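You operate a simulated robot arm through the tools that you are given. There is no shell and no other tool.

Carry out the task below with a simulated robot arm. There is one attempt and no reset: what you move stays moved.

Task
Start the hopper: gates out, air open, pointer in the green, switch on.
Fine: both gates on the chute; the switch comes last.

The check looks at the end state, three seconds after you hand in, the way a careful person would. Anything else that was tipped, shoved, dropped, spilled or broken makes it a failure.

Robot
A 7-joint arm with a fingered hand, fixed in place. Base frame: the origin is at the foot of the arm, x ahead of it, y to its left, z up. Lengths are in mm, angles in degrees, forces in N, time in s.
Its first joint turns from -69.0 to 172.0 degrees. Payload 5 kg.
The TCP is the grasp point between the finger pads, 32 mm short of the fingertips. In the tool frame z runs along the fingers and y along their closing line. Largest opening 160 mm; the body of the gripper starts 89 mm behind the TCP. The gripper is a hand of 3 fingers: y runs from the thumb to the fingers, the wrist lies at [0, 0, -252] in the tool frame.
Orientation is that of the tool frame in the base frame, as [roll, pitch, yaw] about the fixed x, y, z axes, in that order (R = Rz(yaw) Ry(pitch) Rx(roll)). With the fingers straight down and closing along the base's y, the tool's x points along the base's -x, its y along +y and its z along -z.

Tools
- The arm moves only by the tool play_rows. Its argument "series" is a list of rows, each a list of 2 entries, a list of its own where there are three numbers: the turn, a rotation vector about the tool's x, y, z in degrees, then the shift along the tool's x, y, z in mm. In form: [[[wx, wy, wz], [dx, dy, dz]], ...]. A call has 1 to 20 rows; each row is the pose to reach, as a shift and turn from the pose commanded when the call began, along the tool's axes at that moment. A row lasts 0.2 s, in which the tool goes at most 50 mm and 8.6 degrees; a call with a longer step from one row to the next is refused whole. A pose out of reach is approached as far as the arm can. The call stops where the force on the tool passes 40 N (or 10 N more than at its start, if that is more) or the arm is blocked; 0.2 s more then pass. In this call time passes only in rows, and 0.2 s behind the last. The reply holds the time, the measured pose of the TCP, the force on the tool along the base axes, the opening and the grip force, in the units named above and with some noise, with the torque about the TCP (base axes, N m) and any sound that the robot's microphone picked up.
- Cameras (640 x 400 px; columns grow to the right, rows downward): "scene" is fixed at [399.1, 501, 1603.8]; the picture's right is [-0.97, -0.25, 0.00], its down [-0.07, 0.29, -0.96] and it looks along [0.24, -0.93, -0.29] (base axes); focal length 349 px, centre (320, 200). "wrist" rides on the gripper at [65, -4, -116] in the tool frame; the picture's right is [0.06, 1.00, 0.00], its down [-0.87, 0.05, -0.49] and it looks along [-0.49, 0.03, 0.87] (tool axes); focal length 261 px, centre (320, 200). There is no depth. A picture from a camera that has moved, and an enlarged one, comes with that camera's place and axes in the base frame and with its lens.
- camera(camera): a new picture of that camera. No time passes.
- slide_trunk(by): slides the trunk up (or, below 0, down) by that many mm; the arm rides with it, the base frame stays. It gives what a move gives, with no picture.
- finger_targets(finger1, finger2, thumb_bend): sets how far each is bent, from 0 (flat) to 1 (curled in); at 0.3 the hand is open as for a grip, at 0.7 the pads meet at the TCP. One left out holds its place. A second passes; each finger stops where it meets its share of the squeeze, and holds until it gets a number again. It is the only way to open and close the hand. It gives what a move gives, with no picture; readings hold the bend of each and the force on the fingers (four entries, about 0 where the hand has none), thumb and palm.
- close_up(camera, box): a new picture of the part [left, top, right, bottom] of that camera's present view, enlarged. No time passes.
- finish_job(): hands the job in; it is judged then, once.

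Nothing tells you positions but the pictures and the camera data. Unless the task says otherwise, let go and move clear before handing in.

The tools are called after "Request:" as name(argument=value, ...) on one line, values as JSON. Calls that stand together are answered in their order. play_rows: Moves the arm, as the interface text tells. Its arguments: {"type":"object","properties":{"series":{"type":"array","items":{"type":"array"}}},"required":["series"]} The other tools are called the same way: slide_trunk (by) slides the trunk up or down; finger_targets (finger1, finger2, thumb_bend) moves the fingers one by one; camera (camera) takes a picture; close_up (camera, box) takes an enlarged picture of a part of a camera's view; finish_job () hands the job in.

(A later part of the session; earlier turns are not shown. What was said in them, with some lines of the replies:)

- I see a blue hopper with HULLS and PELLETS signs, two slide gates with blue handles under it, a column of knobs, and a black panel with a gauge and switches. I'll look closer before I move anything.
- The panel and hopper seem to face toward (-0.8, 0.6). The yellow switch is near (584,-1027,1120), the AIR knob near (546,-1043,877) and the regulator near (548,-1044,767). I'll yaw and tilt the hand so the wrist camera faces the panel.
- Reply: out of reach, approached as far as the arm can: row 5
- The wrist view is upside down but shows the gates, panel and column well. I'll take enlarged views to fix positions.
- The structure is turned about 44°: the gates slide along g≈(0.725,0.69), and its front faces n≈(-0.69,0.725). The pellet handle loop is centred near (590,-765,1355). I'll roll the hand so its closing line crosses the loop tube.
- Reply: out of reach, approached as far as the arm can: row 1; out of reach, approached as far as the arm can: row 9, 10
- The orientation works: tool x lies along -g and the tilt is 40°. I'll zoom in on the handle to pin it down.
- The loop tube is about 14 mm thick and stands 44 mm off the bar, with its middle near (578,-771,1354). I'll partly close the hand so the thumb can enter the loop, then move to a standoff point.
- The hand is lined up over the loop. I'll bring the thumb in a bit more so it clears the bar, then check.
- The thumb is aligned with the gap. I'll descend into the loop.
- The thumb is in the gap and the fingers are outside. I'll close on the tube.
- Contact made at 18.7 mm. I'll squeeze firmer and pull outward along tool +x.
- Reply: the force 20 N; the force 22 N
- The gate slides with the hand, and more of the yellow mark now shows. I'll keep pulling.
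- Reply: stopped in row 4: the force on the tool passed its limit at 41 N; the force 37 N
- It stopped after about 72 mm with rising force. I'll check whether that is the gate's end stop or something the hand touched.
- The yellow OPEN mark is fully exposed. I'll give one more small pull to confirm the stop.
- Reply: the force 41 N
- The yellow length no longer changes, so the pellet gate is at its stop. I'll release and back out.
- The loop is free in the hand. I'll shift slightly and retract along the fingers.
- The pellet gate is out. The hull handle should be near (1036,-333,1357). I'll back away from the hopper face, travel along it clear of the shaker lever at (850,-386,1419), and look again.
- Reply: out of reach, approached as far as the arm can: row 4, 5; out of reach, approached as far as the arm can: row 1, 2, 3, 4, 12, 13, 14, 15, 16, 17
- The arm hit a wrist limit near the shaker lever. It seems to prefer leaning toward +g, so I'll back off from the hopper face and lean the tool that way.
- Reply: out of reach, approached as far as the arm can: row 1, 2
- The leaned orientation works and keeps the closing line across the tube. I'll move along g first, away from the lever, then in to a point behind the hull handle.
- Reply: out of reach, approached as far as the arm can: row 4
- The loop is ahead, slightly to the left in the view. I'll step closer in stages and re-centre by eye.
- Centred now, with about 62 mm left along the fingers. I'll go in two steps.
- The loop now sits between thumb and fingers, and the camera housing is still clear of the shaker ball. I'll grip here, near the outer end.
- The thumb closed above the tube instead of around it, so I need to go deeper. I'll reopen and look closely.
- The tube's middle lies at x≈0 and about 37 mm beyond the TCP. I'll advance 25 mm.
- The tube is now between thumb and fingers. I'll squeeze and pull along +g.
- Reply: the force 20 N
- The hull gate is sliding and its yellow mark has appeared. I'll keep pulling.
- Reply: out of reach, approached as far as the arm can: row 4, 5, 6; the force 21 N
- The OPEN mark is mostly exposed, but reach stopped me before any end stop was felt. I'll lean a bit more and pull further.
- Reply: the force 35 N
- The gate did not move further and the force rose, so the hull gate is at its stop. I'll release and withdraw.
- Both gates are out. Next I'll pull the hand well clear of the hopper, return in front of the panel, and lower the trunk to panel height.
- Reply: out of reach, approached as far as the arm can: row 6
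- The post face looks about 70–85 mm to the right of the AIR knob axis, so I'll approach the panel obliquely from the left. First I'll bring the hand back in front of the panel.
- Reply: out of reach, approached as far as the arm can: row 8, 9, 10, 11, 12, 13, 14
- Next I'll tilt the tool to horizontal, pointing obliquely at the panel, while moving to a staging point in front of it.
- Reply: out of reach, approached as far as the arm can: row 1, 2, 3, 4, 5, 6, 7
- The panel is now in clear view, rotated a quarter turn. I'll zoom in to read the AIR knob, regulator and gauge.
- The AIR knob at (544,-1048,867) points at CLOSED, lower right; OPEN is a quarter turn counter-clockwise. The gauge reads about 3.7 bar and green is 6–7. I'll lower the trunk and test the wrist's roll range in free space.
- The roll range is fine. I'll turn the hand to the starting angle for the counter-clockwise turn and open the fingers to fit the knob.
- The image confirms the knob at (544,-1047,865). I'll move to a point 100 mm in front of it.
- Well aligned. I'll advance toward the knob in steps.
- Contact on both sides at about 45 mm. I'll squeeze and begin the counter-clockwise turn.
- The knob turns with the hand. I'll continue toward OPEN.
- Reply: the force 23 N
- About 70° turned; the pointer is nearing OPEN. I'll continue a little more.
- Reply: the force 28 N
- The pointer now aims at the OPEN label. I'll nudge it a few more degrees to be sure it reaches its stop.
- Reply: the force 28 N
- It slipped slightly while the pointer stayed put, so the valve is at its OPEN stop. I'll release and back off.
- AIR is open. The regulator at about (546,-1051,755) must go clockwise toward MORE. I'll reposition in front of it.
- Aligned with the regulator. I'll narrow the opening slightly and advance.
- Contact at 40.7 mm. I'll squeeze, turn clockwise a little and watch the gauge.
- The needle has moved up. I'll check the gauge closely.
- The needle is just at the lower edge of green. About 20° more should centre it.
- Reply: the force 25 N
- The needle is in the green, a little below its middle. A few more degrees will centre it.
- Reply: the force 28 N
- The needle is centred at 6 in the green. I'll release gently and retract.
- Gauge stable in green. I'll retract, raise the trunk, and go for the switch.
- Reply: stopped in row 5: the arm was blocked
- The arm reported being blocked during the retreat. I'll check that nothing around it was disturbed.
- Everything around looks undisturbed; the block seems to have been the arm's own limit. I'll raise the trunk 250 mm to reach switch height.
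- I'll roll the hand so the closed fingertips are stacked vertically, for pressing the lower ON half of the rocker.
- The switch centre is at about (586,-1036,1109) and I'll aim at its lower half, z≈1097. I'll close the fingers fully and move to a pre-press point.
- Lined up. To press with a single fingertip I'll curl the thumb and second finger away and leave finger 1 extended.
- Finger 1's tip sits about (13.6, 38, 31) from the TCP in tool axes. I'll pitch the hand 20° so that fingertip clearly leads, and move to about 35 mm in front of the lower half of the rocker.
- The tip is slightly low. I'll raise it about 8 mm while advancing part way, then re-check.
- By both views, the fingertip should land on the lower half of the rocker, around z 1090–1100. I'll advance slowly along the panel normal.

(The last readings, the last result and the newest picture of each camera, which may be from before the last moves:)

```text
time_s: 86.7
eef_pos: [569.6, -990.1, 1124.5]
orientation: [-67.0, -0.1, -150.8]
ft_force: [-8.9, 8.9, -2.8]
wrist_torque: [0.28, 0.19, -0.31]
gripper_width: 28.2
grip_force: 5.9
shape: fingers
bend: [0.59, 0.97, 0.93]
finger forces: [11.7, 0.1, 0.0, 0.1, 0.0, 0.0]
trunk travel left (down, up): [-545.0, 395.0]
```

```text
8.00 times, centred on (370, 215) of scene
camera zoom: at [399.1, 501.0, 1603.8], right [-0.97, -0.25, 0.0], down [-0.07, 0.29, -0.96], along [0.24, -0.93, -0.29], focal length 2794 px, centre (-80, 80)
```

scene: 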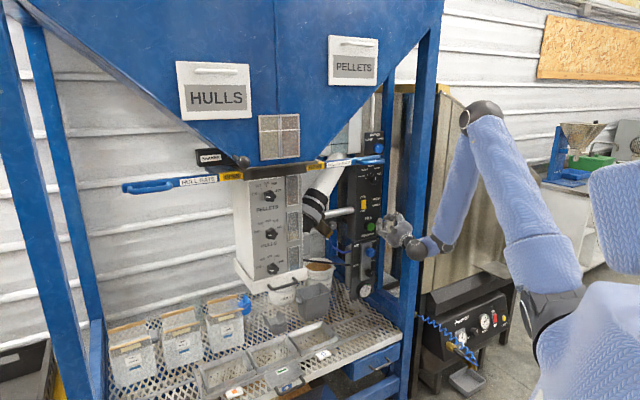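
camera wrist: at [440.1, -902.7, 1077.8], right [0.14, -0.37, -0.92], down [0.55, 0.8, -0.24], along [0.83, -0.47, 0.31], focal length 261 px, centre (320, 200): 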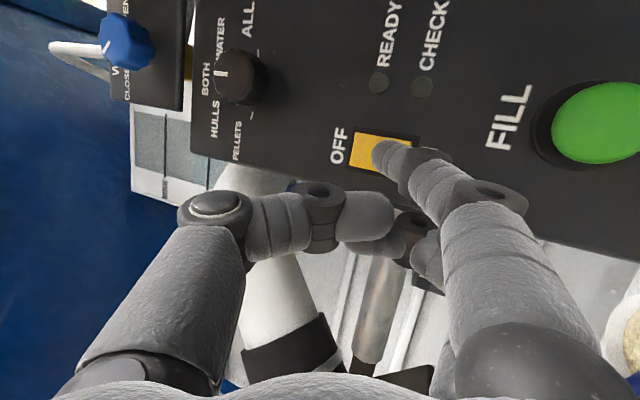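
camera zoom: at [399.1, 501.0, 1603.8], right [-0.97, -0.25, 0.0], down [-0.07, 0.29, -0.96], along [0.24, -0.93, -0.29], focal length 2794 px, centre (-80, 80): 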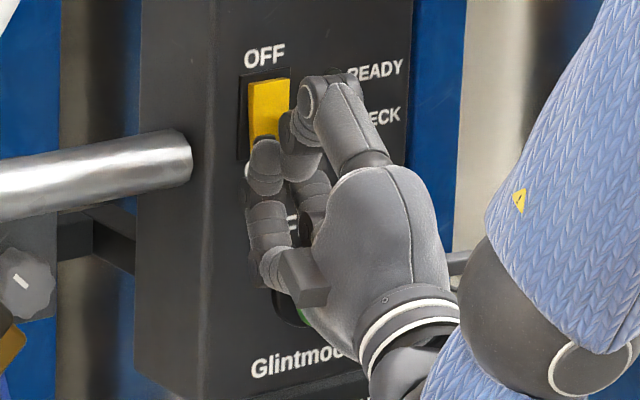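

Contact is near the rocker's middle, slightly too high. I'll back off, lower about 12 mm and look again.

Request:
play_rows(series=[[[0, 0, 0], [2, -4, -9]], [[0, 0, 0], [4, -8, -18]], [[0, 0, 0], [4, 3, -23]]])

Request:
close_up(camera="wrist", box=[280, 60, 520, 210])

Request:
close_up(camera="scene", box=[340, 190, 400, 240])

```text
time_s: 87.5
eef_pos: [557.6, -976.5, 1112.6]
orientation: [-66.9, -0.2, -150.7]
ft_force: [-0.5, -0.1, 0.0]
wrist_torque: [-0.03, 0.01, -0.01]
gripper_width: 31.4
grip_force: 0.1
shape: fingers
bend: [0.55, 0.97, 0.93]
finger forces: [0.0, 0.1, 0.0, 0.1, 0.1, 0.0]
trunk travel left (down, up): [-545.0, 395.0]
```

```text
2.67 times, centred on (400, 135) of wrist
camera zoom: at [446.7, -913.9, 1070.2], right [0.13, -0.37, -0.92], down [0.55, 0.8, -0.25], along [0.83, -0.47, 0.31], focal length 695 px, centre (107, 373)
```

zoom: 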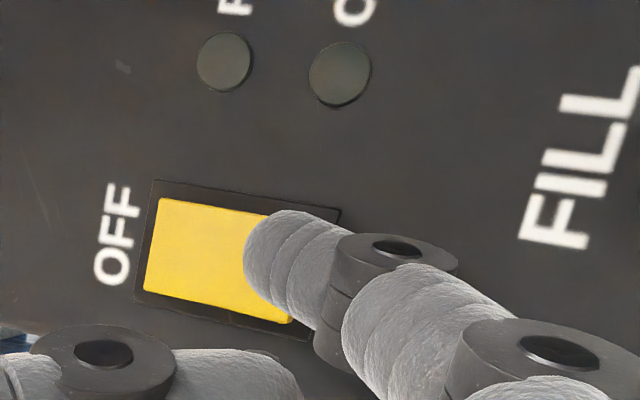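

```text
8.00 times, centred on (370, 215) of scene
camera zoom: at [399.1, 501.0, 1603.8], right [-0.97, -0.25, 0.0], down [-0.07, 0.29, -0.96], along [0.24, -0.93, -0.29], focal length 2794 px, centre (-80, 80)
```

zoom: 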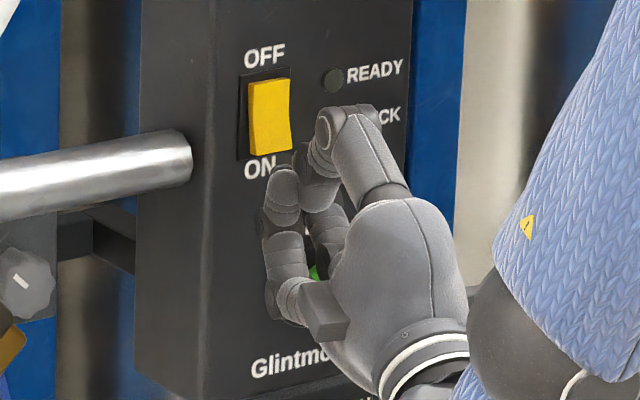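

The tip is now over the ON half. I'll press along the panel normal.

Request:
play_rows(series=[[[0, 0, 0], [-2, 3, 7.2]], [[0, 0, 0], [-3.8, 6, 14.3]], [[0, 0, 0], [-5, 7.9, 18.8]], [[0, 0, 0], [-6, 9.4, 22.4]], [[0, 0, 0], [-7, 11, 26]]])

Request:
close_up(camera="wrist", box=[280, 60, 520, 210])

Request:
close_up(camera="scene", box=[340, 190, 400, 240])

```text
time_s: 88.6
eef_pos: [571.6, -992.8, 1108.8]
orientation: [-67.5, -0.3, -150.8]
ft_force: [-13.5, 15.7, -7.0]
wrist_torque: [0.57, 0.31, -0.43]
gripper_width: 27.6
grip_force: 11.2
shape: fingers
bend: [0.62, 0.97, 0.93]
finger forces: [21.7, 0.1, 0.0, 0.0, 0.0, 0.0]
trunk travel left (down, up): [-545.0, 395.0]
stopped in row 5: the force on the tool passed its limit at 44 N (the readings are from after the stop); the commanded pose is now the measured one
```

```text
2.67 times, centred on (400, 135) of wrist
camera zoom: at [460.2, -930.1, 1067.3], right [0.13, -0.37, -0.92], down [0.55, 0.8, -0.24], along [0.83, -0.47, 0.3], focal length 695 px, centre (107, 373)
```

zoom: 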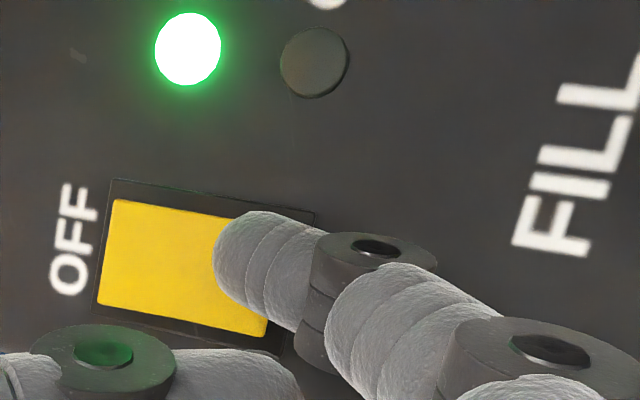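

```text
8.00 times, centred on (370, 215) of scene
camera zoom: at [399.1, 501.0, 1603.8], right [-0.97, -0.25, 0.0], down [-0.07, 0.29, -0.96], along [0.24, -0.93, -0.29], focal length 2794 px, centre (-80, 80)
```

zoom: 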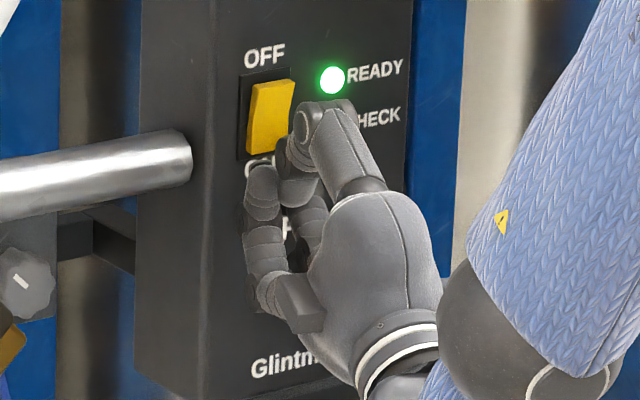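

The switch flipped and the READY light is green. I'll back straight off.

Request:
play_rows(series=[[[0, 0, 0], [3, -5, -12]], [[0, 0, 0], [7, -11, -27]], [[0, 0, 0], [10, -15, -60]], [[0, 0, 0], [10, -15, -100]]])

Request:
close_up(camera="wrist", box=[200, 0, 640, 275])

Request:
close_up(camera="scene", box=[330, 180, 458, 310])

Request:
camera(camera="scene")

```text
time_s: 89.6
eef_pos: [515.6, -914.1, 1084.2]
orientation: [-67.3, -0.2, -150.6]
ft_force: [-0.7, -0.4, -0.8]
wrist_torque: [-0.04, 0.01, -0.01]
gripper_width: 31.3
grip_force: 0.1
shape: fingers
bend: [0.55, 0.97, 0.93]
finger forces: [0.0, 0.1, 0.1, 0.1, 0.1, 0.1]
trunk travel left (down, up): [-545.0, 395.0]
```

```text
1.45 times, centred on (420, 138) of wrist
camera zoom: at [405.3, -850.7, 1043.1], right [0.13, -0.37, -0.92], down [0.54, 0.8, -0.24], along [0.83, -0.47, 0.31], focal length 379 px, centre (174, 291)
```

zoom: 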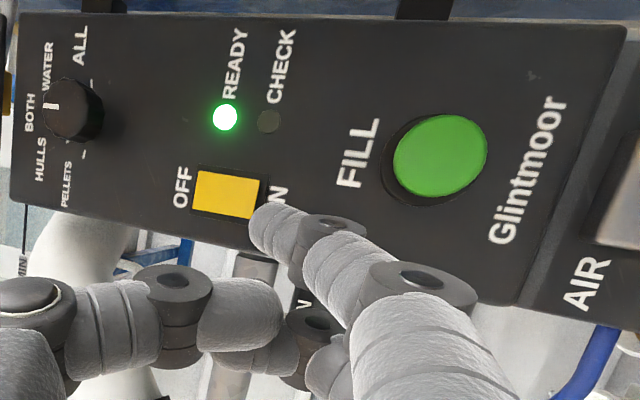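

```text
3.08 times, centred on (394, 245) of scene
camera zoom: at [399.1, 501.0, 1603.8], right [-0.97, -0.25, 0.0], down [-0.07, 0.29, -0.96], along [0.24, -0.93, -0.29], focal length 1075 px, centre (92, 62)
```

zoom: 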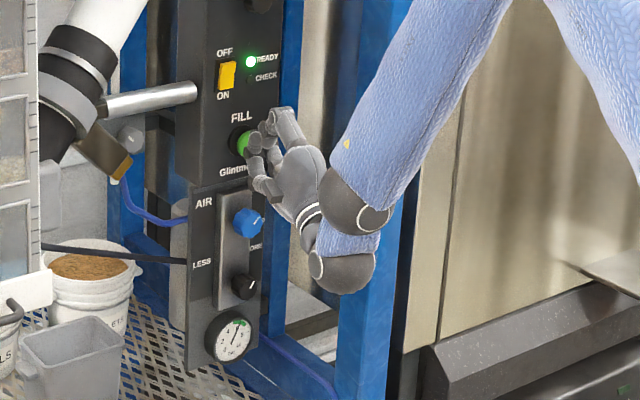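

```text
taken
```

scene: 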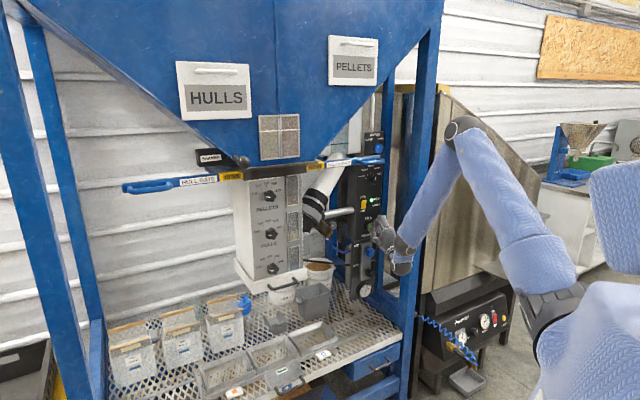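

READY is lit and the rocker shows ON. I'll verify the gauge and gates, and move the hand further clear.

Request:
play_rows(series=[[[0, 0, 0], [9, -14, -33]], [[0, 0, 0], [18, -28, -67]], [[0, 0, 0], [27, -42, -100]]])

Request:
close_up(camera="scene", box=[340, 226, 412, 306])

Request:
close_up(camera="scene", box=[110, 130, 400, 300])

Request:
camera(camera="wrist")

```text
time_s: 90.4
eef_pos: [438.5, -832.1, 1086.1]
orientation: [-67.2, -0.1, -150.6]
ft_force: [-0.1, -1.0, 0.5]
wrist_torque: [0.0, 0.02, 0.02]
gripper_width: 31.0
grip_force: 0.0
shape: fingers
bend: [0.55, 0.97, 0.93]
finger forces: [0.0, 0.0, 0.0, 0.0, 0.0, 0.0]
trunk travel left (down, up): [-545.0, 395.0]
```

```text
5.00 times, centred on (376, 266) of scene
camera zoom: at [399.1, 501.0, 1603.8], right [-0.97, -0.25, 0.0], down [-0.07, 0.29, -0.96], along [0.24, -0.93, -0.29], focal length 1747 px, centre (40, -130)
```

zoom: 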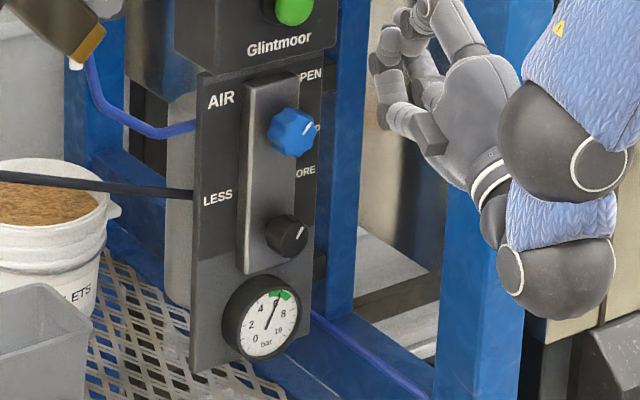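

```text
2.21 times, centred on (255, 215) of scene
camera zoom: at [399.1, 501.0, 1603.8], right [-0.97, -0.25, 0.0], down [-0.07, 0.29, -0.96], along [0.24, -0.93, -0.29], focal length 771 px, centre (463, 167)
```

zoom: 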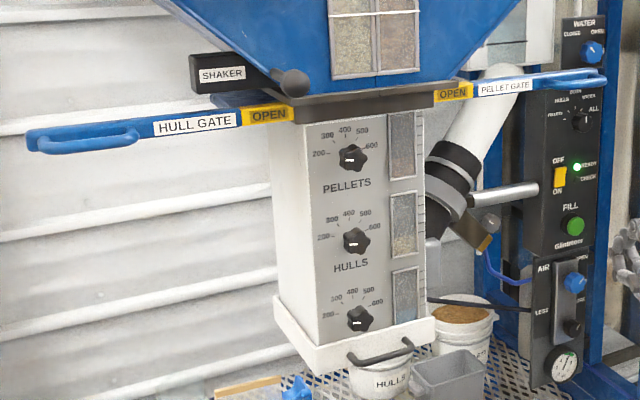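

```text
taken
camera wrist: at [327.8, -768.7, 1043.8], right [0.13, -0.37, -0.92], down [0.54, 0.8, -0.24], along [0.83, -0.47, 0.31], focal length 261 px, centre (320, 200)
```

wrist: 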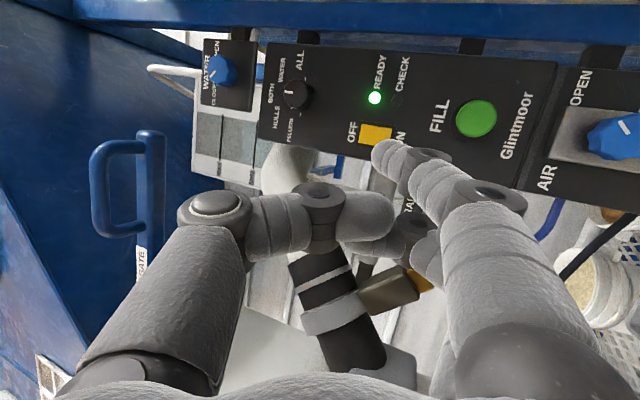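

Both gates show OPEN and the AIR knob points to OPEN. The needle is in the green at 6 bar, the switch is ON with READY lit, and the hand is clear. I'm handing in.

Request:
finish_job()

```text
The job is handed in.
```

The hopper is started and the job is handed in; I haven't seen the check's result. At my last look:

- **Gates:** the hull and pellet gates are both pulled out to their stops, with the yellow OPEN marks showing.
- **Air:** the AIR valve is turned to its OPEN stop.
- **Pointer:** the regulator is turned up and the needle sits mid-green at about 6 bar.
- **Switch:** I pressed it on last, and the READY light came on green.

My first press on the switch touched near its middle and did nothing, so I backed off, went lower and pressed again. The arm also stopped once with a "blocked" report while backing away from the regulator. I looked around it and saw nothing disturbed, so I took that as the arm's own limit. I saw nothing else moved, and the hand is clear of the panel.
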